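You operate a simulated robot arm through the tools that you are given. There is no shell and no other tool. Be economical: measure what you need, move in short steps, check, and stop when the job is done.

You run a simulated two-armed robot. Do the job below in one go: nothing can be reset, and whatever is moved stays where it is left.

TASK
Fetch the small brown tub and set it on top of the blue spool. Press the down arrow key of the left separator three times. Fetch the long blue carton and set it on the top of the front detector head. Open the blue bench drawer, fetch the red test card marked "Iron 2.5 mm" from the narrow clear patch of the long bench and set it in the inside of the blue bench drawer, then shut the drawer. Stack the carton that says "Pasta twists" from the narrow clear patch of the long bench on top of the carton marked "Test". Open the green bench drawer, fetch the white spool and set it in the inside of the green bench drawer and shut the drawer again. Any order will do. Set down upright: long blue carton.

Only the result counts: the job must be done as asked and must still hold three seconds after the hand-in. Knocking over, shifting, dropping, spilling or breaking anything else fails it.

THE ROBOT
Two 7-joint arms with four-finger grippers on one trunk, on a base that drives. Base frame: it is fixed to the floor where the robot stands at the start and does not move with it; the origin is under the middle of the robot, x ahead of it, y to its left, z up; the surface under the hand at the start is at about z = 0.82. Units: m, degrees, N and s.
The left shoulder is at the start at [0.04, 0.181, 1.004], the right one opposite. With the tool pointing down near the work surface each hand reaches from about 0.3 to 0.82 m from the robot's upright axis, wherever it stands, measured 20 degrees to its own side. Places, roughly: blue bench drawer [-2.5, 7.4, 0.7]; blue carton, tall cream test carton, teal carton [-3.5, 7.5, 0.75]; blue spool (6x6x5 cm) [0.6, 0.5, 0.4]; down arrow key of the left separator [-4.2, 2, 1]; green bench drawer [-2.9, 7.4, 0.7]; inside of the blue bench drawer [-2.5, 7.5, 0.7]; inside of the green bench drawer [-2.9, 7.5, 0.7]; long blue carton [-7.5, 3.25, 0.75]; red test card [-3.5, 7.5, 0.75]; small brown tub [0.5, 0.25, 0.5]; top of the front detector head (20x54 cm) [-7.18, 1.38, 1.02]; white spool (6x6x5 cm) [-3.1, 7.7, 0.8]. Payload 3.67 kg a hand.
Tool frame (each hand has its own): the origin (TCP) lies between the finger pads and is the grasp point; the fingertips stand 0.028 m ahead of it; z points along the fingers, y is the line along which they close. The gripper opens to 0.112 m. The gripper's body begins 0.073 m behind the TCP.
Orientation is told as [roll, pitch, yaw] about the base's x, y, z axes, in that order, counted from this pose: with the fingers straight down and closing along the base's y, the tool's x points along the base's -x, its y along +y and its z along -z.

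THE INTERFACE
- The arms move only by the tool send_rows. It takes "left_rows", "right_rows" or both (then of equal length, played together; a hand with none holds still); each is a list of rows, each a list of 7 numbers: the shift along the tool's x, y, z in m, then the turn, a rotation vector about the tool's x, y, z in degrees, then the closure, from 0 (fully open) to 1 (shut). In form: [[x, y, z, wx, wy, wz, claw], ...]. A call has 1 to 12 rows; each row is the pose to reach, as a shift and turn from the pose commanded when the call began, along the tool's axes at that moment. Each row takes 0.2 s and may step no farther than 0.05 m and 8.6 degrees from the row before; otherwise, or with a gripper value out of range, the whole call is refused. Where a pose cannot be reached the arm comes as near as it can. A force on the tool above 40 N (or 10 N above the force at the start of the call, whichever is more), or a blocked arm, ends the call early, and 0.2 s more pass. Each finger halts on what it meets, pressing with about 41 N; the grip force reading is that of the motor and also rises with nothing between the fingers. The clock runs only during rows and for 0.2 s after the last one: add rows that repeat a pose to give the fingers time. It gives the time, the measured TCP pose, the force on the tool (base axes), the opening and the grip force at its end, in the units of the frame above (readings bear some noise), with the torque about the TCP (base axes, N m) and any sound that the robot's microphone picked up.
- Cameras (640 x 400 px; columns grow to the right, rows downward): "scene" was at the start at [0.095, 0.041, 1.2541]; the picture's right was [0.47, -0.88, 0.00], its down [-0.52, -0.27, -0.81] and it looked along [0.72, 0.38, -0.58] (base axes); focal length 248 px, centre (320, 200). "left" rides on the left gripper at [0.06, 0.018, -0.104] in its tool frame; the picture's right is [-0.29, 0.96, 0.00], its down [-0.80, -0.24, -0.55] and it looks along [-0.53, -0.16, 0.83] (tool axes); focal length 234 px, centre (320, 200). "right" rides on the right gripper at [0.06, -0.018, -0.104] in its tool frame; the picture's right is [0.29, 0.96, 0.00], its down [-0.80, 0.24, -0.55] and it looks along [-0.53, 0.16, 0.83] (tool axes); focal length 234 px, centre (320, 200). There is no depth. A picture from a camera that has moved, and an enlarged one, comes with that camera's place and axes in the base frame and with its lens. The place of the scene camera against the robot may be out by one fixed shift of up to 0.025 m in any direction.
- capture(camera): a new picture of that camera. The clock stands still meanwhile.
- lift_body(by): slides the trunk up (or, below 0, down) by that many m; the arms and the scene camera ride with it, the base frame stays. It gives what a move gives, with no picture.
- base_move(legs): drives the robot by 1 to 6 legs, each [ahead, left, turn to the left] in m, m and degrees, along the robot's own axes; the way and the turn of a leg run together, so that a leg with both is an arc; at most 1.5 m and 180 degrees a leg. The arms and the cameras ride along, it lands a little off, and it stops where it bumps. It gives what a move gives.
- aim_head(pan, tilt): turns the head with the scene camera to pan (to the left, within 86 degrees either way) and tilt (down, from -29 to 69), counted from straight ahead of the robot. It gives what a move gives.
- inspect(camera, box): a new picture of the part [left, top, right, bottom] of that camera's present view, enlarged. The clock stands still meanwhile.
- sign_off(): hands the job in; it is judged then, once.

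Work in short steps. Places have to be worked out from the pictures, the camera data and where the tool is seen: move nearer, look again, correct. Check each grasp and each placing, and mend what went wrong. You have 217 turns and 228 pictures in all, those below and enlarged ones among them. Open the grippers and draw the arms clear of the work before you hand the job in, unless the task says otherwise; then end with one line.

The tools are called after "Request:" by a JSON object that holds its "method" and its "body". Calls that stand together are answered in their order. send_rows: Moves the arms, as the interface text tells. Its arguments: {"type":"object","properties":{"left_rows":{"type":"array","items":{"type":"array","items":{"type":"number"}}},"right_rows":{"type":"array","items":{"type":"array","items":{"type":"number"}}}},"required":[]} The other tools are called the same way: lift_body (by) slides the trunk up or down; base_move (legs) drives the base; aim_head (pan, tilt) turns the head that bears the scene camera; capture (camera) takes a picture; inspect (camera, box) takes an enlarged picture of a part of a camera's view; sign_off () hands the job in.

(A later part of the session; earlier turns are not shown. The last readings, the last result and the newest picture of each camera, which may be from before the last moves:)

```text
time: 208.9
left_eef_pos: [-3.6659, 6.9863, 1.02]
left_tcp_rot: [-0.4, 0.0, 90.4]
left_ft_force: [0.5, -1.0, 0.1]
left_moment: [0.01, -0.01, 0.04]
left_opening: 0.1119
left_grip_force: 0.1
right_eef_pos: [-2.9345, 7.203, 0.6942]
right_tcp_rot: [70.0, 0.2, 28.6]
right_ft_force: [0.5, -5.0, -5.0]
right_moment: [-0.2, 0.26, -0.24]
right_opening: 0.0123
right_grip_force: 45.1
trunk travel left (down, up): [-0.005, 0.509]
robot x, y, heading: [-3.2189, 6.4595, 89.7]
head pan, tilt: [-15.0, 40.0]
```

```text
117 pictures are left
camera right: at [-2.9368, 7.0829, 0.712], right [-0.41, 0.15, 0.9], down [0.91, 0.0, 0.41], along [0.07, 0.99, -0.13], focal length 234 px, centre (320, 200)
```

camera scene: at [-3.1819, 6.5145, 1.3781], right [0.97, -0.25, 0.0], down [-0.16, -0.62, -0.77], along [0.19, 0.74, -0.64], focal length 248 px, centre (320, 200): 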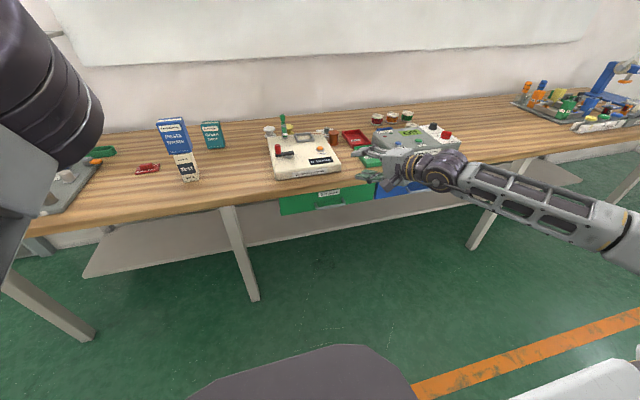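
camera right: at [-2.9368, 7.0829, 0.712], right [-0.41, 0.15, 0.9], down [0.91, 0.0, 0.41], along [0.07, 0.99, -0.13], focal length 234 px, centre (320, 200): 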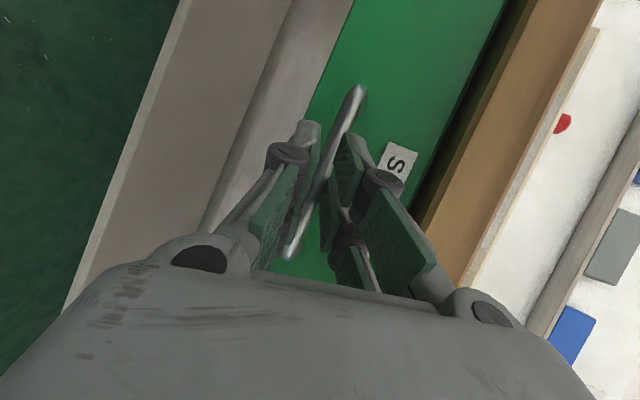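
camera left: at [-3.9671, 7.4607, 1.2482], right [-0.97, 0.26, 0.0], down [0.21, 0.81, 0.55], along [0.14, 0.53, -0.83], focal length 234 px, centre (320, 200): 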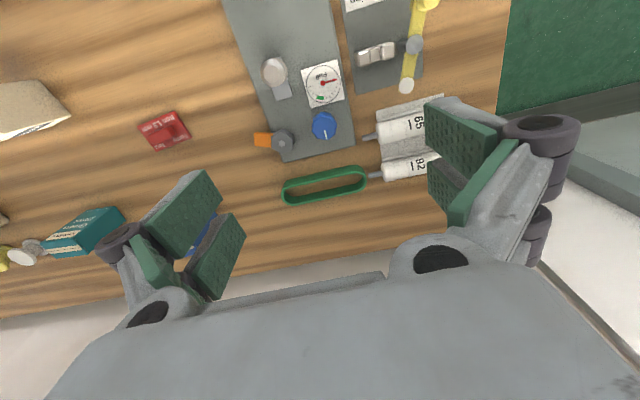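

Gripped. I'll pull the green drawer open by backing 22 cm, then release and retreat.

Request:
{"method": "base_move", "body": {"legs": [[-0.22, 0, 0]]}}

Request:
{"method": "send_rows", "body": {"right_rows": [[0, 0, 0, 0, 0, 0, 0.8], [0, 0, 0, 0, 0, 0, 0.6], [0, 0, 0, 0, 0, 0, 0.5], [0, 0, 0, 0, 0, 0, 0.5], [0, 0, -0.04, 0, 0, 0, 0.5], [0, 0, -0.08, 0, 0, 0, 0.5], [0, 0, -0.12, 0, 0, 0, 0.5]]}}

Request:
{"method": "lift_body", "body": {"by": 0.25}}

Request:
{"method": "aim_head", "body": {"pan": -5, "tilt": 45}}

Request:
{"method": "capture", "body": {"camera": "scene"}}

```text
time: 210.6
left_eef_pos: [-3.6672, 6.7645, 1.0209]
left_tcp_rot: [-0.3, -0.1, 90.6]
left_ft_force: [0.2, -0.6, -0.2]
left_moment: [0.04, 0.01, -0.02]
left_opening: 0.1121
left_grip_force: 0.2
right_eef_pos: [-2.9341, 6.9826, 0.6931]
right_tcp_rot: [70.0, 0.2, 28.6]
right_ft_force: [13.7, -0.3, -6.6]
right_moment: [-0.21, 0.07, -1.06]
right_opening: 0.012
right_grip_force: 45.1
trunk travel left (down, up): [-0.005, 0.509]
robot x, y, heading: [-3.2214, 6.2399, 90.0]
head pan, tilt: [-15.0, 40.0]
```

```text
time: 212.2
left_eef_pos: [-3.6682, 6.763, 1.0209]
left_tcp_rot: [-0.4, -0.1, 90.7]
left_ft_force: [-0.6, 0.4, -0.4]
left_moment: [-0.02, -0.02, 0.01]
left_opening: 0.1123
left_grip_force: 0.0
right_eef_pos: [-2.8826, 6.8836, 0.7363]
right_tcp_rot: [70.2, 0.1, 28.6]
right_ft_force: [0.2, 0.4, -0.7]
right_moment: [-0.05, 0.0, -0.03]
right_opening: 0.0565
right_grip_force: 0.1
trunk travel left (down, up): [-0.005, 0.509]
robot x, y, heading: [-3.2184, 6.24, 89.9]
head pan, tilt: [-15.0, 40.0]
```

```text
time: 214.8
left_eef_pos: [-3.6682, 6.7646, 1.2702]
left_tcp_rot: [-0.4, 0.0, 90.7]
left_ft_force: [-0.3, 0.1, -0.8]
left_moment: [0.01, -0.01, 0.0]
left_opening: 0.112
left_grip_force: 0.0
right_eef_pos: [-2.8824, 6.8851, 0.9832]
right_tcp_rot: [70.1, 0.1, 28.5]
right_ft_force: [-0.8, -0.7, 0.6]
right_moment: [-0.01, 0.01, 0.01]
right_opening: 0.0558
right_grip_force: 0.1
trunk travel left (down, up): [-0.255, 0.259]
robot x, y, heading: [-3.2219, 6.2386, 90.2]
head pan, tilt: [-15.0, 40.0]
```

```text
time: 215.5
left_eef_pos: [-3.6672, 6.7635, 1.2714]
left_tcp_rot: [-0.4, 0.0, 90.6]
left_ft_force: [-0.3, -0.7, -0.6]
left_moment: [0.04, 0.01, 0.03]
left_opening: 0.1119
left_grip_force: 0.0
right_eef_pos: [-2.8808, 6.8857, 0.985]
right_tcp_rot: [70.1, 0.1, 28.5]
right_ft_force: [0.1, -0.1, 0.2]
right_moment: [-0.03, 0.01, 0.0]
right_opening: 0.0561
right_grip_force: 0.0
trunk travel left (down, up): [-0.255, 0.259]
robot x, y, heading: [-3.2215, 6.2397, 90.1]
head pan, tilt: [-5.0, 45.0]
```

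```text
116 pictures are left
camera scene: at [-3.2159, 6.341, 1.3708], right [1.0, -0.09, 0.0], down [-0.06, -0.7, -0.71], along [0.06, 0.7, -0.71], focal length 248 px, centre (320, 200)
```

scene: 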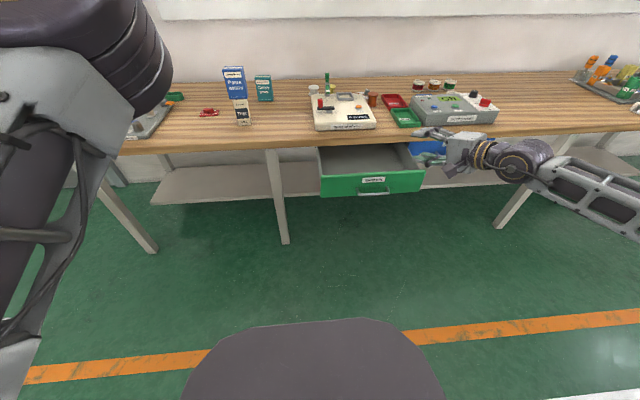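

The green drawer is open. I'll turn the hand back to pointing down and raise it for fetching the white spool.

Request:
{"method": "send_rows", "body": {"right_rows": [[0, 0, 0, 8, 0, 0, 0.5], [0, 0, 0, 16, 0, 0, 0.4], [0, 0, 0, 24, 0, 0, 0.3], [0, 0, 0, 32, 0, 0, 0.2], [0, 0, 0, 40, 0, 0, 0.2], [0, 0, 0, 48, 0, 0, 0.2], [0, 0, 0, 56, 0, 0, 0.2], [0, 0, 0, 64, 0, 0, 0.2], [0, 0, 0, 70, 0, 0, 0.2]]}}

Request:
{"method": "send_rows", "body": {"right_rows": [[0, 0, -0.02, 0, 0, -8, 0.2], [0, 0, -0.04, 0, 0, -16, 0.2], [0, 0, -0.06, 0, 0, -24, 0.2], [0, 0, -0.08, 0, 0, -32, 0.2], [0, 0, -0.1, 0, 0, -40, 0.2], [0, 0, -0.11, 0, 0, -48, 0.2], [0, 0, -0.11, 0, 0, -56, 0.2], [0, 0, -0.11, 0, 0, -61, 0.2]]}}

Request:
{"method": "base_move", "body": {"legs": [[0, 0.23, 0], [0.6, 0, 0]]}}

Request:
{"method": "capture", "body": {"camera": "right"}}

Request:
{"method": "capture", "body": {"camera": "scene"}}

```text
time: 217.5
left_eef_pos: [-3.667, 6.7642, 1.2699]
left_tcp_rot: [-0.4, -0.1, 90.7]
left_ft_force: [-0.3, 0.2, 0.2]
left_moment: [-0.02, -0.01, -0.01]
left_opening: 0.112
left_grip_force: 0.1
right_eef_pos: [-2.8814, 6.8839, 0.9831]
right_tcp_rot: [-0.1, 0.1, 28.6]
right_ft_force: [-1.5, -0.2, 0.9]
right_moment: [0.01, -0.02, 0.02]
right_opening: 0.0895
right_grip_force: 0.1
trunk travel left (down, up): [-0.255, 0.259]
robot x, y, heading: [-3.2206, 6.2417, 89.8]
head pan, tilt: [-5.0, 45.0]
```

```text
time: 219.3
left_eef_pos: [-3.6675, 6.7632, 1.2695]
left_tcp_rot: [-0.4, 0.0, 90.6]
left_ft_force: [-0.4, -0.1, -0.1]
left_moment: [0.0, -0.01, 0.06]
left_opening: 0.1121
left_grip_force: 0.0
right_eef_pos: [-2.8815, 6.8857, 1.0936]
right_tcp_rot: [0.2, 0.0, 89.7]
right_ft_force: [-0.2, 0.8, -0.5]
right_moment: [0.02, -0.01, -0.01]
right_opening: 0.0895
right_grip_force: 0.1
trunk travel left (down, up): [-0.255, 0.259]
robot x, y, heading: [-3.2187, 6.2408, 90.0]
head pan, tilt: [-5.0, 45.0]
```

```text
time: 224.1
left_eef_pos: [-3.8878, 7.3612, 1.2707]
left_tcp_rot: [-0.4, 0.1, 89.8]
left_ft_force: [-0.7, 0.4, -0.3]
left_moment: [-0.03, -0.03, 0.01]
left_opening: 0.1119
left_grip_force: 0.1
right_eef_pos: [-3.1, 7.474, 1.0939]
right_tcp_rot: [0.1, 0.0, 89.0]
right_ft_force: [-0.6, 0.2, -0.8]
right_moment: [0.0, -0.01, 0.02]
right_opening: 0.0897
right_grip_force: 0.0
trunk travel left (down, up): [-0.255, 0.259]
robot x, y, heading: [-3.4459, 6.833, 89.5]
head pan, tilt: [-5.0, 45.0]
```

```text
115 pictures are left
camera right: at [-3.0831, 7.4121, 1.1978], right [-0.96, -0.27, 0.0], down [-0.22, 0.8, 0.56], along [-0.15, 0.53, -0.83], focal length 234 px, centre (320, 200)
```

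right: 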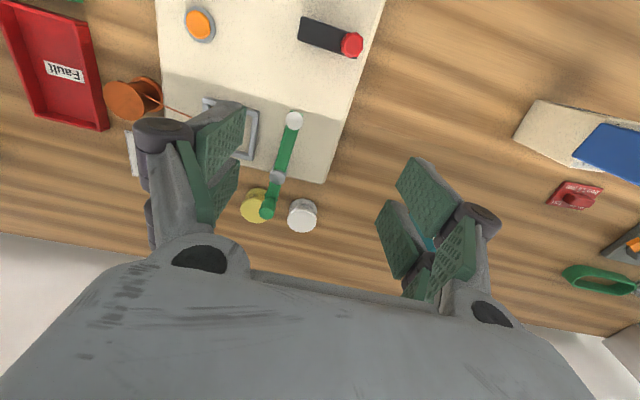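

```text
114 pictures are left
camera scene: at [-3.4408, 6.9327, 1.3708], right [1.0, -0.1, 0.0], down [-0.07, -0.7, -0.71], along [0.07, 0.7, -0.71], focal length 248 px, centre (320, 200)
```

scene: 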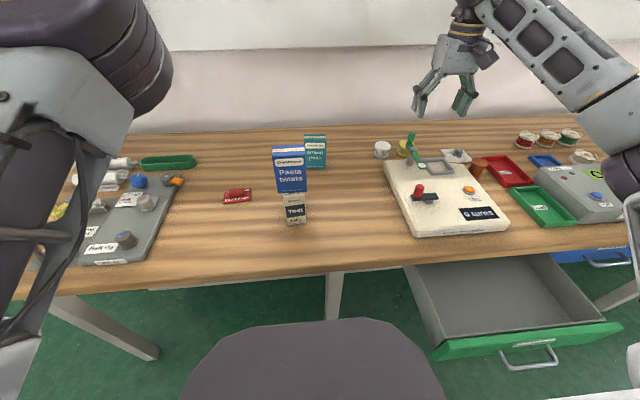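

The white spool is at (-3.122, 7.676) with its top near z 0.837, but the winder's green lever is close on its right. I'll zoom in to judge finger clearance.

Request:
{"method": "inspect", "body": {"camera": "right", "box": [220, 100, 360, 250]}}

Request:
{"method": "inspect", "body": {"camera": "scene", "box": [360, 120, 480, 200]}}

```text
2.67 times, centred on (290, 175) of right
camera zoom: at [-3.0831, 7.4121, 1.1978], right [-0.96, -0.27, 0.0], down [-0.22, 0.8, 0.56], along [-0.15, 0.53, -0.83], focal length 624 px, centre (400, 267)
```

zoom: 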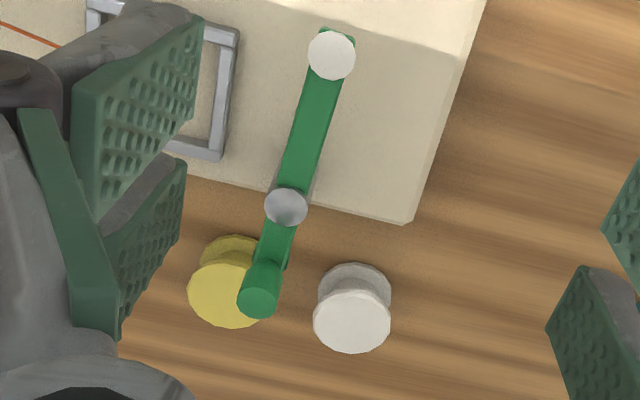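

```text
5.00 times, centred on (420, 160) of scene
camera zoom: at [-3.4408, 6.9327, 1.3708], right [1.0, -0.1, 0.0], down [-0.07, -0.7, -0.71], along [0.07, 0.7, -0.71], focal length 1237 px, centre (-180, 400)
```

zoom: 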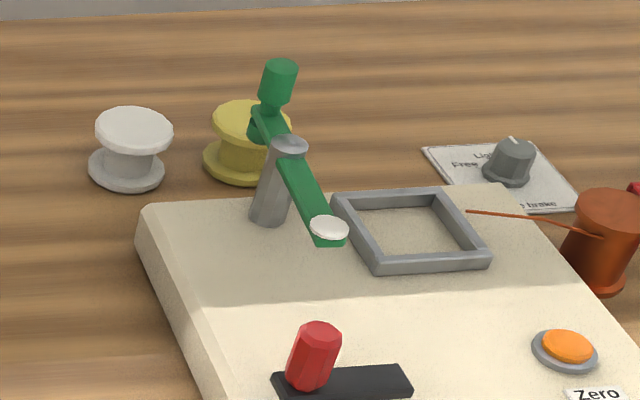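

Knob top triangulates to about (-3.065, 7.608, 0.95). A yaw of about 65° gives the best clearance to both the knob and the yellow spool. I'll drive 12 cm closer, then move above the spool with that yaw.

Request:
{"method": "base_move", "body": {"legs": [[0.12, 0, 0]]}}

Request:
{"method": "send_rows", "body": {"right_rows": [[-0.02, 0.006, 0, 0, 0, 6, 0.2], [-0.04, 0.012, 0, 0, 0, 12, 0.3], [-0.06, 0.018, 0, 0, 0, 18, 0.3], [-0.082, 0.023, 0, 0, 0, 24, 0.3], [-0.082, 0.023, 0.05, 0, 0, 24, 0.3], [-0.082, 0.023, 0.1, 0, 0, 24, 0.3]]}}

Request:
{"method": "capture", "body": {"camera": "right"}}

```text
time: 225.3
left_eef_pos: [-3.8849, 7.4785, 1.2708]
left_tcp_rot: [-0.5, 0.0, 89.8]
left_ft_force: [-0.1, -0.4, 0.0]
left_moment: [-0.01, 0.0, 0.0]
left_opening: 0.112
left_grip_force: 0.0
right_eef_pos: [-3.0973, 7.5892, 1.0942]
right_tcp_rot: [0.1, -0.1, 88.8]
right_ft_force: [-0.3, -0.1, -0.7]
right_moment: [0.02, 0.01, -0.02]
right_opening: 0.0894
right_grip_force: 0.1
trunk travel left (down, up): [-0.255, 0.259]
robot x, y, heading: [-3.4411, 6.9498, 89.3]
head pan, tilt: [-5.0, 45.0]
```

```text
time: 226.7
left_eef_pos: [-3.8853, 7.4804, 1.2704]
left_tcp_rot: [-0.4, 0.0, 89.8]
left_ft_force: [-0.4, -0.2, 0.0]
left_moment: [-0.01, -0.02, 0.01]
left_opening: 0.112
left_grip_force: 0.2
right_eef_pos: [-3.1176, 7.6739, 0.9958]
right_tcp_rot: [0.2, -0.1, 64.8]
right_ft_force: [0.2, 0.1, -0.3]
right_moment: [-0.02, 0.02, 0.01]
right_opening: 0.0781
right_grip_force: 0.0
trunk travel left (down, up): [-0.255, 0.259]
robot x, y, heading: [-3.44, 6.95, 89.0]
head pan, tilt: [-5.0, 45.0]
```

```text
111 pictures are left
camera right: at [-3.1272, 7.6114, 1.0986], right [-0.99, 0.15, 0.0], down [0.12, 0.82, 0.56], along [0.08, 0.55, -0.83], focal length 234 px, centre (320, 200)
```

right: 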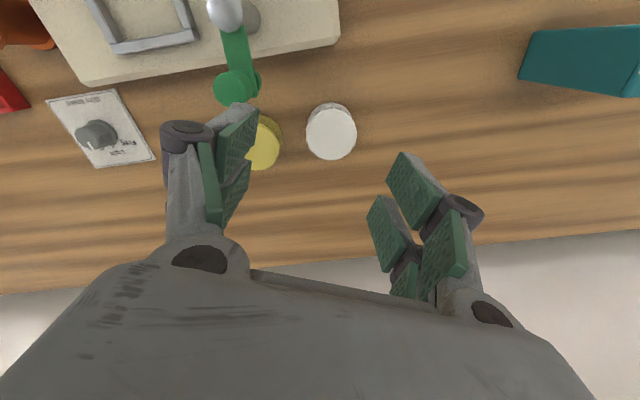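

The gap to the yellow spool is under 2 cm, so I'll turn further to yaw 35°, where both fingers have free space. I'll centre on (-3.126, 7.70) and descend partway.

Request:
{"method": "send_rows", "body": {"right_rows": [[-0.01, 0.009, 0, 0, 0, 7.5, 0.3], [-0.019, 0.018, 0, 0, 0, 15, 0.3], [-0.019, 0.018, 0, 0, 0, 22.5, 0.3], [-0.019, 0.018, 0, 0, 0, 30, 0.3], [-0.019, 0.018, 0.04, 0, 0, 30, 0.3], [-0.019, 0.018, 0.08, 0, 0, 30, 0.3], [-0.019, 0.018, 0.11, 0, 0, 30, 0.3]]}}

Request:
{"method": "capture", "body": {"camera": "right"}}

Request:
{"method": "capture", "body": {"camera": "scene"}}

```text
time: 228.3
left_eef_pos: [-3.886, 7.4801, 1.2711]
left_tcp_rot: [-0.4, 0.0, 89.9]
left_ft_force: [-0.8, 0.6, 0.1]
left_moment: [-0.03, -0.02, -0.01]
left_opening: 0.1122
left_grip_force: 0.1
right_eef_pos: [-3.1297, 7.6961, 0.8851]
right_tcp_rot: [0.1, 0.0, 34.8]
right_ft_force: [0.3, -0.6, 0.8]
right_moment: [-0.03, -0.03, -0.03]
right_opening: 0.0786
right_grip_force: 0.1
trunk travel left (down, up): [-0.255, 0.259]
robot x, y, heading: [-3.4434, 6.9524, 89.0]
head pan, tilt: [-5.0, 45.0]
```

```text
110 pictures are left
camera right: at [-3.1676, 7.6462, 0.9896], right [-0.78, 0.62, 0.0], down [0.52, 0.65, 0.55], along [0.34, 0.44, -0.83], focal length 234 px, centre (320, 200)
```

right: 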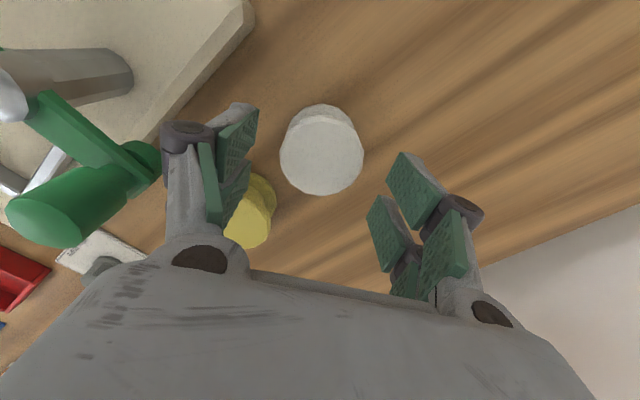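

```text
109 pictures are left
camera scene: at [-3.4391, 7.0512, 1.3707], right [0.99, -0.1, 0.0], down [-0.07, -0.7, -0.71], along [0.07, 0.7, -0.71], focal length 248 px, centre (320, 200)
```

scene: 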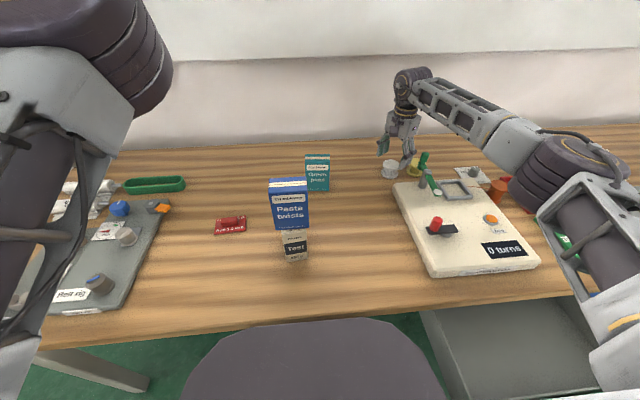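

The spool top is at (-3.1275, 7.700, 0.831), centred between the fingers, with about 2 cm to the knob. I'll descend to z 0.833 and close.

Request:
{"method": "send_rows", "body": {"right_rows": [[-0.004, 0.002, 0.02, 0, 0, 0, 0.3], [-0.004, 0.002, 0.04, 0, 0, 0, 0.3], [-0.004, 0.002, 0.052, 0, 0, 0, 0.3], [-0.004, 0.002, 0.052, 0, 0, 0, 0.45], [-0.004, 0.002, 0.052, 0, 0, 0, 0.6], [-0.004, 0.002, 0.052, 0, 0, 0, 0.65], [-0.004, 0.002, 0.052, 0, 0, 0, 0.65]]}}

Request:
{"method": "capture", "body": {"camera": "right"}}

```text
time: 229.9
left_eef_pos: [-3.8851, 7.4788, 1.271]
left_tcp_rot: [-0.3, -0.1, 89.8]
left_ft_force: [-0.3, -0.1, 0.2]
left_moment: [-0.03, -0.02, 0.02]
left_opening: 0.1116
left_grip_force: 0.1
right_eef_pos: [-3.1262, 7.7016, 0.8347]
right_tcp_rot: [0.2, 0.0, 34.8]
right_ft_force: [0.4, 0.2, 0.7]
right_moment: [-0.01, 0.02, -0.02]
right_opening: 0.0538
right_grip_force: 40.7
trunk travel left (down, up): [-0.255, 0.259]
robot x, y, heading: [-3.4453, 6.9503, 89.3]
head pan, tilt: [-5.0, 45.0]
```

```text
108 pictures are left
camera right: at [-3.1639, 7.6511, 0.9379], right [-0.78, 0.62, 0.0], down [0.52, 0.65, 0.55], along [0.34, 0.43, -0.83], focal length 234 px, centre (320, 200)
```

right: 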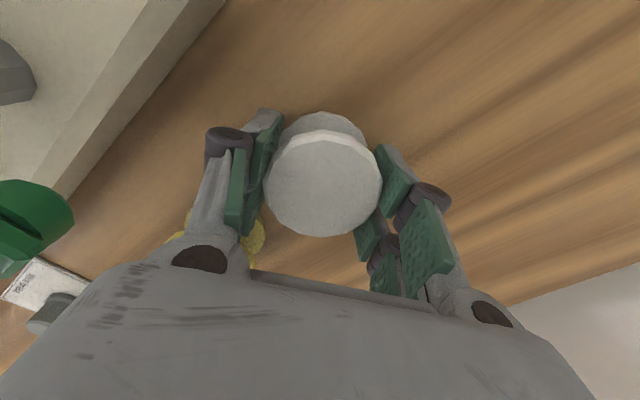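

The spool is gripped. I'll lift it clear and drive back above the green drawer.

Request:
{"method": "send_rows", "body": {"right_rows": [[0, 0, -0.04, 0, 0, 0, 0.65], [0, 0, -0.085, 0, 0, 0, 0.65], [0, 0, -0.13, 0, 0, 0, 0.65], [0, 0, -0.175, 0, 0, 0, 0.65], [0, 0, -0.22, 0, 0, 0, 0.65], [0, 0, -0.25, 0, 0, 0, 0.65]]}}

Request:
{"method": "base_move", "body": {"legs": [[-0.545, 0, 0.5], [0, -0.19, 0]]}}

Request:
{"method": "capture", "body": {"camera": "right"}}

Request:
{"method": "capture", "body": {"camera": "scene"}}

```text
time: 231.3
left_eef_pos: [-3.8857, 7.4797, 1.2716]
left_tcp_rot: [-0.5, -0.1, 89.9]
left_ft_force: [-0.4, -0.2, 0.1]
left_moment: [0.02, -0.03, 0.0]
left_opening: 0.112
left_grip_force: 0.1
right_eef_pos: [-3.1257, 7.6989, 1.0827]
right_tcp_rot: [0.0, 0.0, 34.9]
right_ft_force: [0.0, -0.5, 0.0]
right_moment: [0.04, -0.02, -0.02]
right_opening: 0.0543
right_grip_force: 41.3
trunk travel left (down, up): [-0.255, 0.259]
robot x, y, heading: [-3.4489, 6.9464, 89.2]
head pan, tilt: [-5.0, 45.0]
```

```text
time: 235.7
left_eef_pos: [-3.7131, 6.9311, 1.2709]
left_tcp_rot: [-0.4, 0.1, 90.9]
left_ft_force: [-0.9, 0.3, 1.0]
left_moment: [-0.01, 0.02, -0.03]
left_opening: 0.112
left_grip_force: 0.1
right_eef_pos: [-2.9568, 7.1665, 1.082]
right_tcp_rot: [0.1, 0.0, 35.8]
right_ft_force: [0.4, 0.5, -0.3]
right_moment: [0.01, 0.01, -0.01]
right_opening: 0.054
right_grip_force: 41.2
trunk travel left (down, up): [-0.255, 0.259]
robot x, y, heading: [-3.2622, 6.4108, 90.2]
head pan, tilt: [-5.0, 45.0]
```

```text
107 pictures are left
camera right: at [-2.9946, 7.1158, 1.186], right [-0.79, 0.61, 0.0], down [0.51, 0.66, 0.55], along [0.33, 0.44, -0.83], focal length 234 px, centre (320, 200)
```

right: 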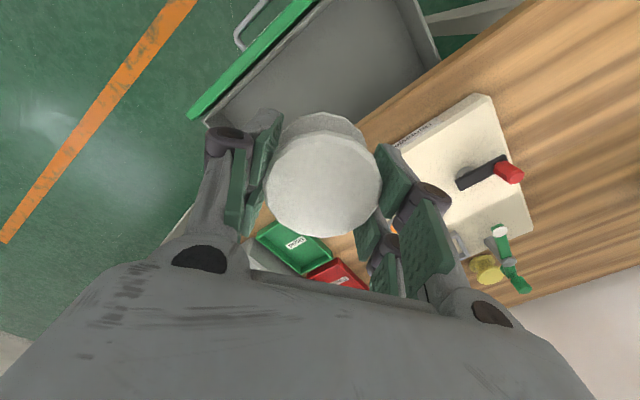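

```text
106 pictures are left
camera scene: at [-3.259, 6.511, 1.3708], right [1.0, -0.08, 0.0], down [-0.06, -0.7, -0.71], along [0.06, 0.7, -0.71], focal length 248 px, centre (320, 200)
```

scene: 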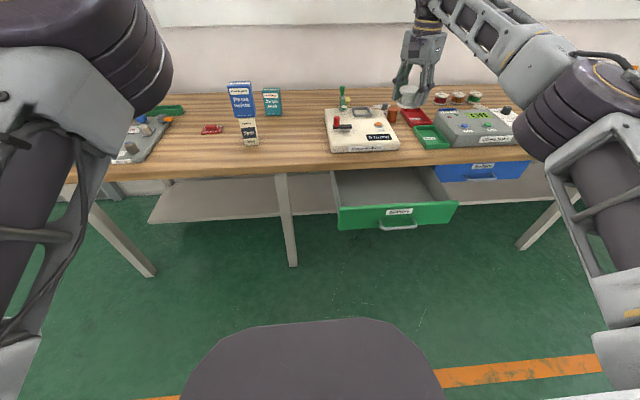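

The spool is nearly over the open green drawer. I'll centre it and lower it in.

Request:
{"method": "send_rows", "body": {"right_rows": [[-0.007, -0.02, 0, 0, 0, 0, 0.65], [-0.007, -0.02, 0.045, 0, 0, 0, 0.65], [-0.007, -0.02, 0.09, 0, 0, 0, 0.65], [-0.007, -0.02, 0.135, 0, 0, 0, 0.65], [-0.007, -0.02, 0.18, 0, 0, 0, 0.65], [-0.007, -0.02, 0.225, 0, 0, 0, 0.65], [-0.007, -0.02, 0.27, 0, 0, 0, 0.65], [-0.007, -0.02, 0.315, 0, 0, 0, 0.65], [-0.007, -0.02, 0.35, 0, 0, 0, 0.65]]}}

Request:
{"method": "capture", "body": {"camera": "right"}}

Request:
{"method": "capture", "body": {"camera": "scene"}}

```text
time: 237.7
left_eef_pos: [-3.7118, 6.9312, 1.2717]
left_tcp_rot: [-0.4, 0.0, 90.8]
left_ft_force: [-0.8, 0.5, -0.2]
left_moment: [-0.01, 0.02, -0.04]
left_opening: 0.1117
left_grip_force: 0.1
right_eef_pos: [-2.9424, 7.155, 0.733]
right_tcp_rot: [0.1, 0.1, 35.9]
right_ft_force: [-0.9, 0.1, -0.3]
right_moment: [-0.01, 0.04, 0.01]
right_opening: 0.0543
right_grip_force: 41.0
trunk travel left (down, up): [-0.255, 0.259]
robot x, y, heading: [-3.2624, 6.4102, 90.2]
head pan, tilt: [-5.0, 45.0]
```

```text
105 pictures are left
camera right: at [-2.9794, 7.105, 0.8358], right [-0.8, 0.61, 0.0], down [0.51, 0.66, 0.55], along [0.33, 0.44, -0.83], focal length 234 px, centre (320, 200)
```

right: 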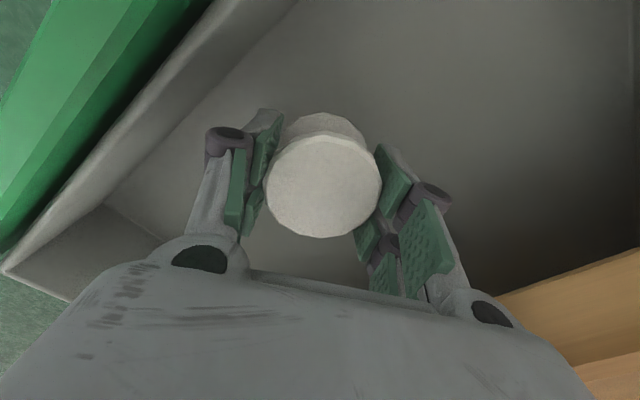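

```text
104 pictures are left
camera scene: at [-3.2591, 6.5115, 1.3708], right [1.0, -0.08, 0.0], down [-0.06, -0.71, -0.71], along [0.06, 0.7, -0.71], focal length 248 px, centre (320, 200)
```

scene: 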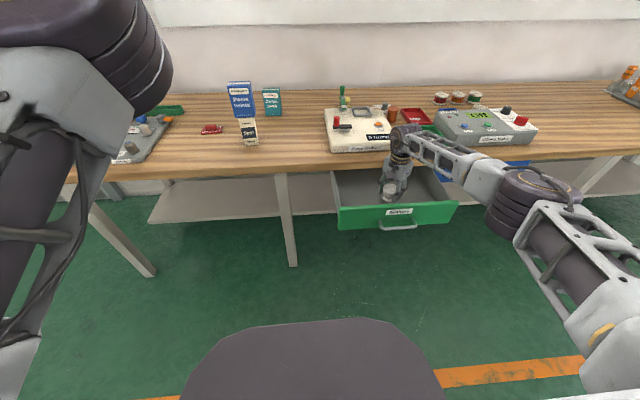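

Inside the drawer. I'll lower in small steps to contact.

Request:
{"method": "send_rows", "body": {"right_rows": [[0, 0, 0.008, 0, 0, 0, 0.65], [0, 0, 0.015, 0, 0, 0, 0.65], [0, 0, 0.02, 0, 0, 0, 0.65], [0, 0, 0.025, 0, 0, 0, 0.65], [0, 0, 0.03, 0, 0, 0, 0.65], [0, 0, 0.034, 0, 0, 0, 0.65]]}}

Request:
{"method": "capture", "body": {"camera": "right"}}

```text
time: 239.1
left_eef_pos: [-3.7136, 6.9316, 1.2701]
left_tcp_rot: [-0.3, 0.1, 90.9]
left_ft_force: [-0.6, 0.6, -0.3]
left_moment: [0.0, -0.02, 0.01]
left_opening: 0.1121
left_grip_force: 0.2
right_eef_pos: [-2.9415, 7.1541, 0.6977]
right_tcp_rot: [0.1, 0.0, 35.9]
right_ft_force: [1.1, 0.4, -0.9]
right_moment: [0.01, -0.01, 0.01]
right_opening: 0.0541
right_grip_force: 41.1
trunk travel left (down, up): [-0.255, 0.259]
robot x, y, heading: [-3.2644, 6.4118, 90.3]
head pan, tilt: [-5.0, 45.0]
```

```text
103 pictures are left
camera right: at [-2.9781, 7.1035, 0.8016], right [-0.79, 0.61, 0.0], down [0.51, 0.66, 0.55], along [0.33, 0.44, -0.83], focal length 234 px, centre (320, 200)
```

right: 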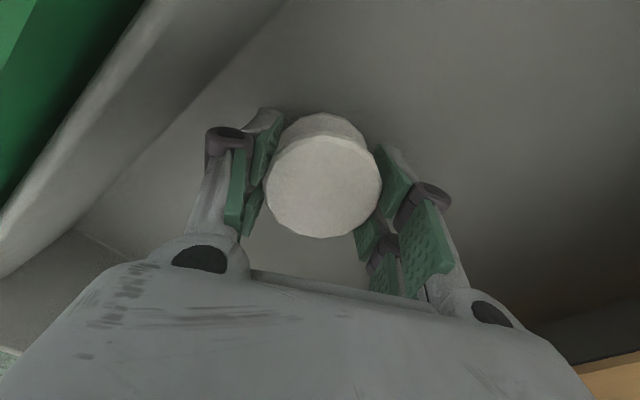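

Still no contact. I'll continue in small steps.

Request:
{"method": "send_rows", "body": {"right_rows": [[0, 0, 0.004, 0, 0, 0, 0.65], [0, 0, 0.008, 0, 0, 0, 0.65], [0, 0, 0.012, 0, 0, 0, 0.65], [0, 0, 0.016, 0, 0, 0, 0.65], [0, 0, 0.02, 0, 0, 0, 0.65], [0, 0, 0.024, 0, 0, 0, 0.65], [0, 0, 0.028, 0, 0, 0, 0.65]]}}

```text
time: 240.1
left_eef_pos: [-3.7138, 6.931, 1.2707]
left_tcp_rot: [-0.3, -0.1, 90.9]
left_ft_force: [0.6, 0.3, 0.1]
left_moment: [-0.04, 0.04, 0.03]
left_opening: 0.1121
left_grip_force: 0.1
right_eef_pos: [-2.9416, 7.1603, 0.6933]
right_tcp_rot: [0.8, -0.2, 35.8]
right_ft_force: [-1.2, -0.9, 22.2]
right_moment: [-0.51, 0.02, -0.01]
right_opening: 0.0539
right_grip_force: 41.3
trunk travel left (down, up): [-0.255, 0.259]
robot x, y, heading: [-3.265, 6.4134, 90.3]
head pan, tilt: [-5.0, 45.0]
stopped in row 5 (right hand): the force on the tool passed its limit at 43 N (the readings are from after the stop); the commanded pose is now the measured one
```

Contact, but at the same TCP height as with the card, so I want to make sure it is the floor and not the arm touching something.

Request:
{"method": "capture", "body": {"camera": "scene"}}

Request:
{"method": "inspect", "body": {"camera": "scene", "box": [320, 80, 560, 240]}}

Request:
{"method": "inspect", "body": {"camera": "right", "box": [200, 80, 440, 280]}}

```text
102 pictures are left
camera scene: at [-3.2596, 6.5103, 1.3709], right [1.0, -0.08, 0.0], down [-0.06, -0.7, -0.71], along [0.06, 0.7, -0.71], focal length 248 px, centre (320, 200)
```

scene: 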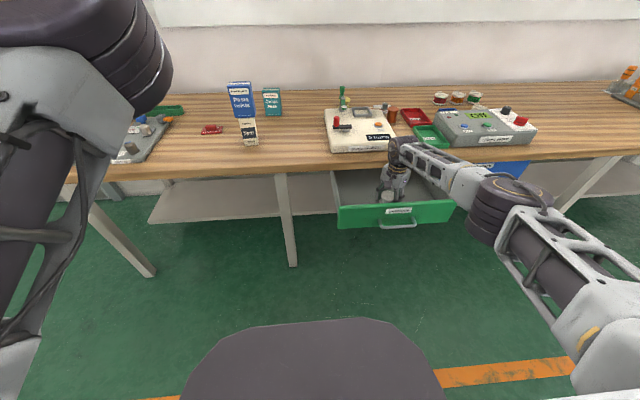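

```text
2.50 times, centred on (440, 160) of scene
camera zoom: at [-3.2596, 6.5103, 1.3709], right [1.0, -0.08, 0.0], down [-0.06, -0.7, -0.71], along [0.06, 0.7, -0.71], focal length 619 px, centre (20, 300)
```

zoom: 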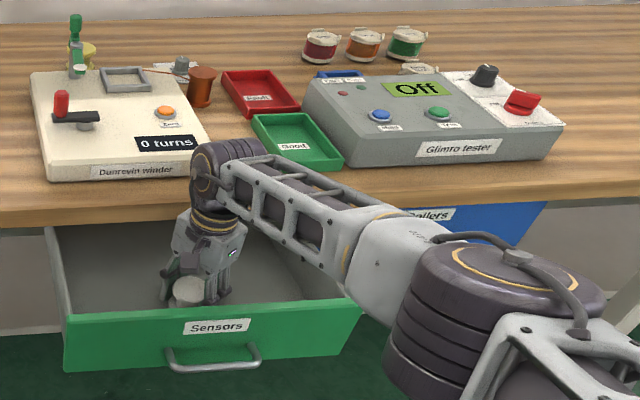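

```text
2.00 times, centred on (320, 180) of right
camera zoom: at [-2.9779, 7.108, 0.7958], right [-0.79, 0.61, 0.01], down [0.51, 0.65, 0.56], along [0.33, 0.45, -0.83], focal length 468 px, centre (320, 240)
```

zoom: 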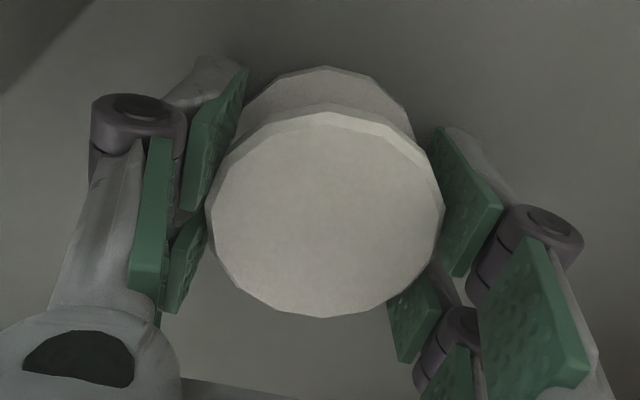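

The torque shows the contact point is near the TCP, and both cases give a floor at z≈0.64, so it is the drawer floor. I'll release and rise.

Request:
{"method": "send_rows", "body": {"right_rows": [[0, 0, -0.002, 0, 0, 0, 0.5], [0, 0, -0.002, 0, 0, 0, 0.35], [0, 0, -0.002, 0, 0, 0, 0.3], [0, 0, -0.002, 0, 0, 0, 0.3], [0, 0, -0.03, 0, 0, 0, 0.3], [0, 0, -0.07, 0, 0, 0, 0.3], [0, 0, -0.115, 0, 0, 0, 0.3], [0, 0, -0.16, 0, 0, 0, 0.3], [0, 0, -0.19, 0, 0, 0, 0.3]]}}

Request:
{"method": "capture", "body": {"camera": "right"}}

```text
time: 242.1
left_eef_pos: [-3.7134, 6.9312, 1.2698]
left_tcp_rot: [-0.4, 0.0, 90.9]
left_ft_force: [0.7, 0.0, -0.1]
left_moment: [0.04, 0.07, -0.01]
left_opening: 0.1119
left_grip_force: 0.1
right_eef_pos: [-2.9402, 7.1535, 0.8779]
right_tcp_rot: [0.5, -0.2, 35.8]
right_ft_force: [-0.6, 0.2, -0.4]
right_moment: [0.01, -0.01, 0.02]
right_opening: 0.0785
right_grip_force: 0.1
trunk travel left (down, up): [-0.255, 0.259]
robot x, y, heading: [-3.2626, 6.4071, 90.2]
head pan, tilt: [-5.0, 45.0]
```

```text
99 pictures are left
camera right: at [-2.9784, 7.1028, 0.9819], right [-0.79, 0.61, 0.01], down [0.51, 0.66, 0.56], along [0.33, 0.45, -0.83], focal length 234 px, centre (320, 200)
```

right: 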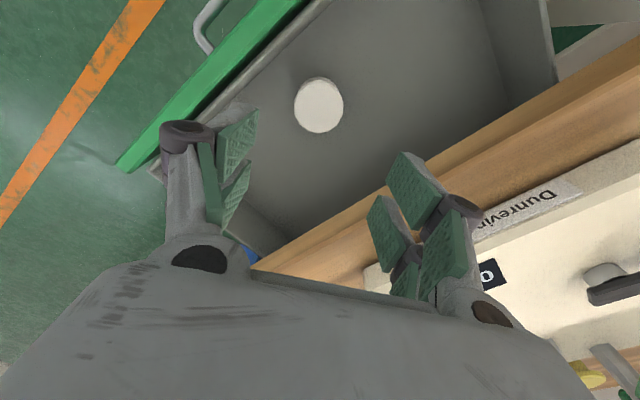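

The spool stands in the drawer. I'll bring the hand in front of the drawer with closed fingers, to push it shut.

Request:
{"method": "send_rows", "body": {"right_rows": [[0.024, -0.033, 0, 0, 0, -7.7, 0.5], [0.047, -0.065, 0, 0, 0, -15.5, 0.7], [0.07, -0.0975, 0, 0, 0, -23.2, 0.9], [0.094, -0.13, 0, 0, 0, -31, 1], [0.117, -0.1625, 0, 0, 0, -38.7, 1], [0.141, -0.196, 0, 0, 0, -46.5, 1], [0.141, -0.196, 0.04, 0, 0, -54, 1], [0.141, -0.196, 0.085, 0, 0, -54, 1], [0.141, -0.196, 0.13, 0, 0, -54, 1], [0.141, -0.196, 0.178, 0, 0, -54, 1]]}}

Request:
{"method": "base_move", "body": {"legs": [[0.27, 0, 0]]}}

Request:
{"method": "capture", "body": {"camera": "right"}}

```text
time: 244.3
left_eef_pos: [-3.7121, 6.9325, 1.2708]
left_tcp_rot: [-0.4, -0.1, 91.0]
left_ft_force: [-0.3, 0.0, -0.7]
left_moment: [0.01, 0.01, 0.01]
left_opening: 0.1121
left_grip_force: 0.1
right_eef_pos: [-2.9417, 6.9178, 0.6973]
right_tcp_rot: [0.2, -0.5, 89.7]
right_ft_force: [-0.4, 0.0, 0.3]
right_moment: [0.01, 0.0, 0.02]
right_opening: 0.0
right_grip_force: 35.9
trunk travel left (down, up): [-0.255, 0.259]
robot x, y, heading: [-3.2625, 6.4078, 90.3]
head pan, tilt: [-5.0, 45.0]
```

```text
time: 246.3
left_eef_pos: [-3.7123, 7.2085, 1.2707]
left_tcp_rot: [-0.4, 0.0, 90.7]
left_ft_force: [0.4, -0.1, 0.5]
left_moment: [-0.05, 0.0, -0.01]
left_opening: 0.112
left_grip_force: 0.0
right_eef_pos: [-2.9408, 7.1902, 0.6979]
right_tcp_rot: [0.2, -0.6, 89.6]
right_ft_force: [0.3, 0.3, 0.4]
right_moment: [-0.03, 0.01, -0.02]
right_opening: 0.0
right_grip_force: 35.6
trunk travel left (down, up): [-0.255, 0.259]
robot x, y, heading: [-3.2618, 6.6829, 90.2]
head pan, tilt: [-5.0, 45.0]
```

```text
98 pictures are left
camera right: at [-2.923, 7.1297, 0.8014], right [-0.96, -0.28, 0.0], down [-0.23, 0.79, 0.56], along [-0.16, 0.54, -0.83], focal length 234 px, centre (320, 200)
```

right: 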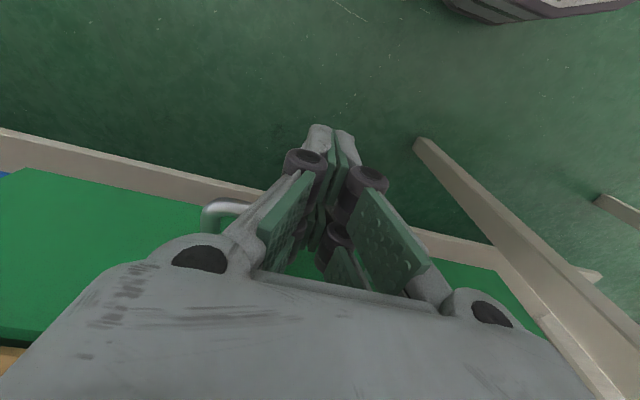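

I'll push the last bit with the arm against the stop, then back away and check both drawers.

Request:
{"method": "send_rows", "body": {"right_rows": [[-0.01, 0, 0, 0, 0, 0, 1], [-0.02, 0, 0, 0, 0, 0, 1], [-0.025, 0, 0, 0, 0, 0, 1], [-0.025, 0, 0, 0, 0, 0, 1]]}}

Request:
{"method": "send_rows", "body": {"right_rows": [[0.04, 0, 0, 0, 0, 0, 1], [0.08, 0, 0, 0, 0, 0, 1], [0.1, 0, 0, 0, 0, 0, 1]]}}

Request:
{"method": "base_move", "body": {"legs": [[-0.5, 0, 0]]}}

Request:
{"method": "capture", "body": {"camera": "scene"}}

```text
time: 246.9
left_eef_pos: [-3.7106, 7.2078, 1.2717]
left_tcp_rot: [-0.3, 0.0, 90.6]
left_ft_force: [0.4, 0.8, -0.4]
left_moment: [-0.09, -0.01, 0.0]
left_opening: 0.1121
left_grip_force: 0.0
right_eef_pos: [-2.941, 7.1996, 0.6965]
right_tcp_rot: [0.2, 0.0, 89.9]
right_ft_force: [0.1, -25.1, 14.4]
right_moment: [3.29, 0.27, 0.35]
right_opening: 0.0
right_grip_force: 35.2
trunk travel left (down, up): [-0.255, 0.259]
robot x, y, heading: [-3.2641, 6.6836, 90.2]
head pan, tilt: [-5.0, 45.0]
stopped in row 2 (right hand): the force on the tool passed its limit at 44 N (the readings are from after the stop); the commanded pose is now the measured one
```

```text
time: 247.7
left_eef_pos: [-3.7126, 7.2073, 1.2705]
left_tcp_rot: [-0.4, 0.0, 90.7]
left_ft_force: [0.2, 0.2, 0.8]
left_moment: [0.0, 0.03, 0.02]
left_opening: 0.1121
left_grip_force: 0.1
right_eef_pos: [-2.9397, 7.1024, 0.6967]
right_tcp_rot: [0.0, 0.0, 89.8]
right_ft_force: [0.0, -1.3, 0.1]
right_moment: [0.0, 0.05, -0.02]
right_opening: 0.0002
right_grip_force: 35.3
trunk travel left (down, up): [-0.255, 0.259]
robot x, y, heading: [-3.2626, 6.6845, 90.4]
head pan, tilt: [-5.0, 45.0]
```

```text
time: 250.7
left_eef_pos: [-3.7068, 6.7084, 1.2715]
left_tcp_rot: [-0.4, 0.0, 89.5]
left_ft_force: [0.2, -0.7, 0.8]
left_moment: [-0.01, 0.01, 0.0]
left_opening: 0.1119
left_grip_force: 0.0
right_eef_pos: [-2.936, 6.5891, 0.6957]
right_tcp_rot: [0.0, -0.1, 88.8]
right_ft_force: [0.0, 0.4, -0.6]
right_moment: [0.02, -0.02, 0.01]
right_opening: 0.0
right_grip_force: 36.3
trunk travel left (down, up): [-0.255, 0.259]
robot x, y, heading: [-3.2679, 6.1756, 89.0]
head pan, tilt: [-5.0, 45.0]
```

```text
97 pictures are left
camera scene: at [-3.262, 6.2771, 1.3708], right [0.99, -0.1, 0.0], down [-0.07, -0.7, -0.71], along [0.07, 0.7, -0.71], focal length 248 px, centre (320, 200)
```

scene: 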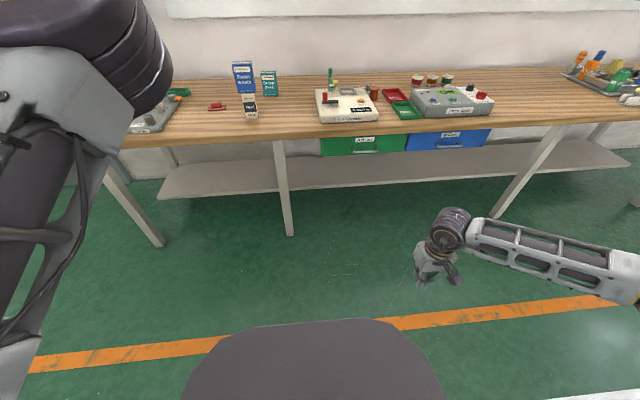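

Both drawers are flush shut and everything else on the bench is in place. I'll raise the right hand for travel and turn to look towards the separators.

Request:
{"method": "send_rows", "body": {"right_rows": [[0, 0, -0.045, 0, 0, 0, 0.5], [0, 0, -0.09, 0, 0, 0, 0], [0, 0, -0.135, 0, 0, 0, 0], [0, 0, -0.18, 0, 0, 0, 0], [0, 0, -0.225, 0, 0, 0, 0], [0, 0, -0.27, 0, 0, 0, 0], [0, 0, -0.315, 0, 0, 0, 0], [0, 0, -0.36, 0, 0, 0, 0]]}}

Request:
{"method": "base_move", "body": {"legs": [[-0.05, 0, 90]]}}

Request:
{"method": "aim_head", "body": {"pan": 60, "tilt": 15}}

Request:
{"method": "capture", "body": {"camera": "scene"}}

Request:
{"method": "aim_head", "body": {"pan": -10, "tilt": 15}}

Request:
{"method": "capture", "body": {"camera": "scene"}}

```text
time: 252.5
left_eef_pos: [-3.7059, 6.7077, 1.2707]
left_tcp_rot: [-0.4, 0.1, 89.6]
left_ft_force: [0.7, -0.3, -0.2]
left_moment: [0.01, -0.02, 0.0]
left_opening: 0.112
left_grip_force: 0.1
right_eef_pos: [-2.934, 6.5926, 1.0578]
right_tcp_rot: [0.0, 0.0, 88.7]
right_ft_force: [0.3, 0.0, -0.1]
right_moment: [-0.01, -0.02, 0.0]
right_opening: 0.1119
right_grip_force: 0.0
trunk travel left (down, up): [-0.255, 0.259]
robot x, y, heading: [-3.2698, 6.1771, 88.8]
head pan, tilt: [-5.0, 45.0]
```

```text
time: 257.1
left_eef_pos: [-3.7733, 5.7115, 1.2709]
left_tcp_rot: [-0.5, -0.1, 179.1]
left_ft_force: [0.6, -0.1, 0.7]
left_moment: [0.01, -0.01, 0.02]
left_opening: 0.1118
left_grip_force: 0.1
right_eef_pos: [-3.6514, 6.4816, 1.0576]
right_tcp_rot: [0.0, 0.0, 178.2]
right_ft_force: [-0.7, -0.5, -0.9]
right_moment: [0.02, 0.01, 0.0]
right_opening: 0.1121
right_grip_force: 0.1
trunk travel left (down, up): [-0.255, 0.259]
robot x, y, heading: [-3.2394, 6.1436, 178.5]
head pan, tilt: [-5.0, 45.0]
```

```text
time: 258.5
left_eef_pos: [-3.7729, 5.7108, 1.2712]
left_tcp_rot: [-0.4, 0.1, 179.1]
left_ft_force: [-0.5, 0.9, 0.1]
left_moment: [-0.01, -0.02, -0.01]
left_opening: 0.1121
left_grip_force: 0.0
right_eef_pos: [-3.6518, 6.4819, 1.0568]
right_tcp_rot: [0.1, 0.0, 178.2]
right_ft_force: [-0.1, 0.0, -0.2]
right_moment: [-0.01, 0.0, 0.01]
right_opening: 0.1119
right_grip_force: 0.1
trunk travel left (down, up): [-0.255, 0.259]
robot x, y, heading: [-3.234, 6.1437, 178.6]
head pan, tilt: [60.0, 15.0]
```

```text
96 pictures are left
camera scene: at [-3.3097, 6.0656, 1.4176], right [-0.85, 0.52, 0.0], down [0.14, 0.22, -0.97], along [-0.5, -0.82, -0.26], focal length 248 px, centre (320, 200)
```

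scene: 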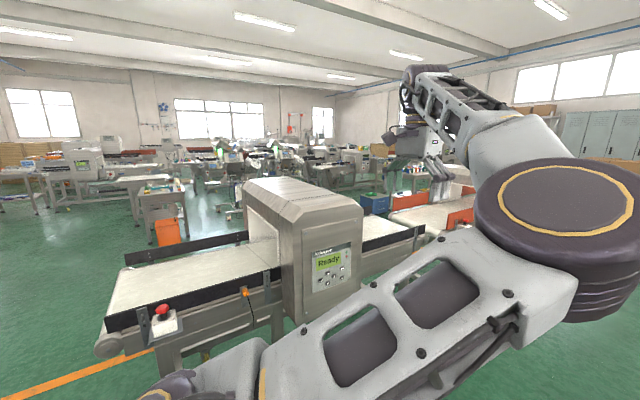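

```text
time: 259.9
left_eef_pos: [-3.773, 5.7106, 1.27]
left_tcp_rot: [-0.4, 0.0, 179.1]
left_ft_force: [0.1, 0.4, 0.2]
left_moment: [0.01, -0.05, -0.04]
left_opening: 0.1118
left_grip_force: 0.1
right_eef_pos: [-3.6517, 6.4823, 1.0569]
right_tcp_rot: [0.1, 0.0, 178.2]
right_ft_force: [0.8, -0.7, -1.3]
right_moment: [-0.01, 0.02, 0.01]
right_opening: 0.1119
right_grip_force: 0.0
trunk travel left (down, up): [-0.255, 0.259]
robot x, y, heading: [-3.2371, 6.148, 178.5]
head pan, tilt: [-10.0, 15.0]
```

```text
95 pictures are left
camera scene: at [-3.3524, 6.1636, 1.4176], right [0.2, 0.98, 0.0], down [0.25, -0.05, -0.97], along [-0.95, 0.19, -0.26], focal length 248 px, centre (320, 200)
```

scene: 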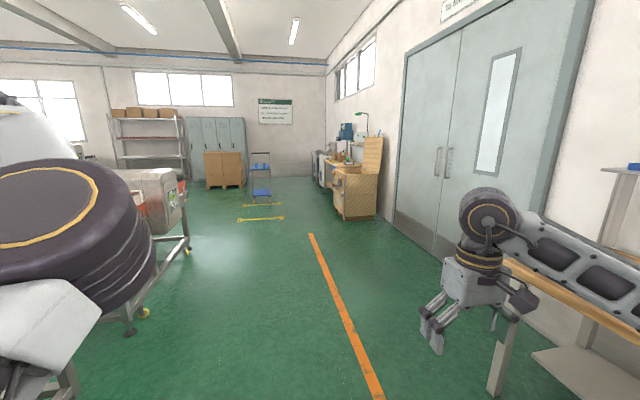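

There's a metal detector line at y≈4.8. The left separator must be beyond it, so I'll go around the east end and look from there.

Request:
{"method": "base_move", "body": {"legs": [[-1.4, 0, 0], [0.1, 0, 91.5], [1.3, 0, 0], [1.2, 0, 0]]}}

Request:
{"method": "aim_head", "body": {"pan": -50, "tilt": 12}}

Request:
{"method": "capture", "body": {"camera": "scene"}}

Request:
{"method": "aim_head", "body": {"pan": 0, "tilt": 15}}

Request:
{"method": "capture", "body": {"camera": "scene"}}

```text
time: 283.5
left_eef_pos: [-1.5493, 3.0118, 1.2711]
left_tcp_rot: [-0.4, 0.0, -90.3]
left_ft_force: [0.8, 0.2, -0.2]
left_moment: [0.02, 0.0, 0.0]
left_opening: 0.1119
left_grip_force: 0.1
right_eef_pos: [-2.3214, 3.1264, 1.0575]
right_tcp_rot: [0.0, 0.0, -91.4]
right_ft_force: [-0.7, -0.5, 1.2]
right_moment: [-0.01, 0.0, 0.01]
right_opening: 0.1122
right_grip_force: 0.0
trunk travel left (down, up): [-0.255, 0.259]
robot x, y, heading: [-1.9897, 3.5438, -90.8]
head pan, tilt: [-10.0, 15.0]
```

```text
time: 284.5
left_eef_pos: [-1.5492, 3.0105, 1.2707]
left_tcp_rot: [-0.4, 0.1, -90.4]
left_ft_force: [-0.1, 0.3, -0.6]
left_moment: [-0.03, 0.02, -0.01]
left_opening: 0.1121
left_grip_force: 0.0
right_eef_pos: [-2.321, 3.1267, 1.0569]
right_tcp_rot: [0.0, 0.0, -91.3]
right_ft_force: [0.1, 0.3, -0.8]
right_moment: [0.0, 0.02, 0.01]
right_opening: 0.1116
right_grip_force: 0.1
trunk travel left (down, up): [-0.255, 0.259]
robot x, y, heading: [-1.985, 3.5448, -91.0]
head pan, tilt: [-50.0, 12.0]
```

```text
94 pictures are left
camera scene: at [-2.0632, 3.4636, 1.4225], right [-0.63, 0.78, 0.0], down [0.16, 0.13, -0.98], along [-0.76, -0.62, -0.21], focal length 248 px, centre (320, 200)
```

scene: 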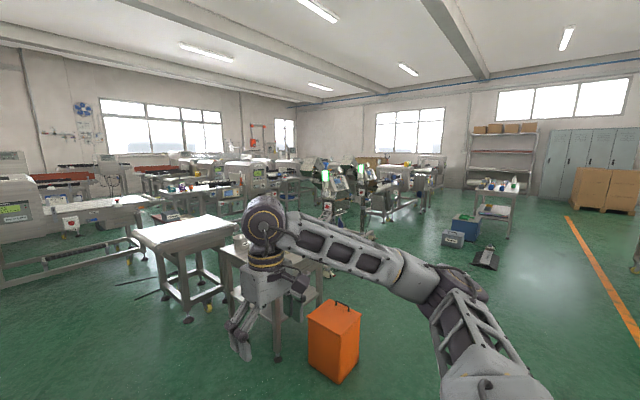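

```text
time: 285.7
left_eef_pos: [-1.5497, 3.0105, 1.271]
left_tcp_rot: [-0.5, 0.0, -90.3]
left_ft_force: [-0.5, 0.2, 0.3]
left_moment: [0.0, 0.02, 0.0]
left_opening: 0.1119
left_grip_force: 0.0
right_eef_pos: [-2.3221, 3.1271, 1.0571]
right_tcp_rot: [0.1, 0.1, -91.4]
right_ft_force: [-0.6, -0.5, 0.4]
right_moment: [0.0, -0.02, 0.03]
right_opening: 0.1123
right_grip_force: 0.0
trunk travel left (down, up): [-0.255, 0.259]
robot x, y, heading: [-1.9882, 3.5432, -91.0]
head pan, tilt: [0.0, 15.0]
```

```text
93 pictures are left
camera scene: at [-1.9926, 3.429, 1.4176], right [-1.0, 0.02, 0.0], down [0.01, 0.26, -0.97], along [-0.02, -0.97, -0.26], focal length 248 px, centre (320, 200)
```

scene: 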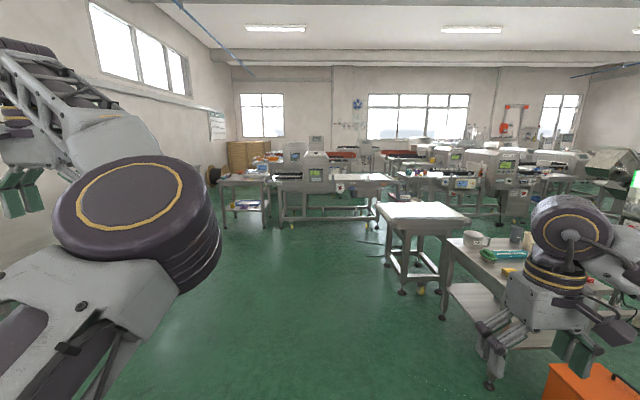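

Two machines with green lamps stand at about (-4.2, 2). I'll turn the head back to zoom in on them.

Request:
{"method": "aim_head", "body": {"pan": -55, "tilt": 12}}

Request:
{"method": "inspect", "body": {"camera": "scene", "box": [230, 130, 430, 250]}}

```text
time: 286.9
left_eef_pos: [-1.55, 3.0111, 1.2712]
left_tcp_rot: [-0.4, 0.0, -90.4]
left_ft_force: [0.5, -0.8, 0.8]
left_moment: [0.02, -0.01, -0.01]
left_opening: 0.1121
left_grip_force: 0.1
right_eef_pos: [-2.3211, 3.1274, 1.0584]
right_tcp_rot: [0.1, -0.1, -91.4]
right_ft_force: [0.2, 0.5, 0.0]
right_moment: [0.0, 0.0, -0.02]
right_opening: 0.1121
right_grip_force: 0.0
trunk travel left (down, up): [-0.255, 0.259]
robot x, y, heading: [-1.9894, 3.544, -91.0]
head pan, tilt: [-55.0, 12.0]
```

```text
3.20 times, centred on (330, 190) of scene
camera zoom: at [-2.068, 3.4702, 1.4225], right [-0.56, 0.83, 0.0], down [0.17, 0.12, -0.98], along [-0.81, -0.55, -0.21], focal length 792 px, centre (288, 232)
```

zoom: 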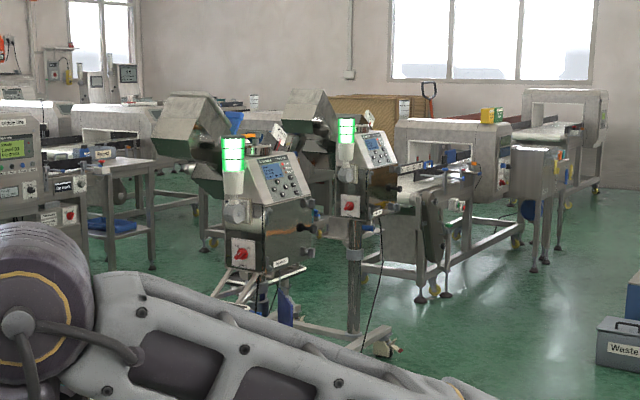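

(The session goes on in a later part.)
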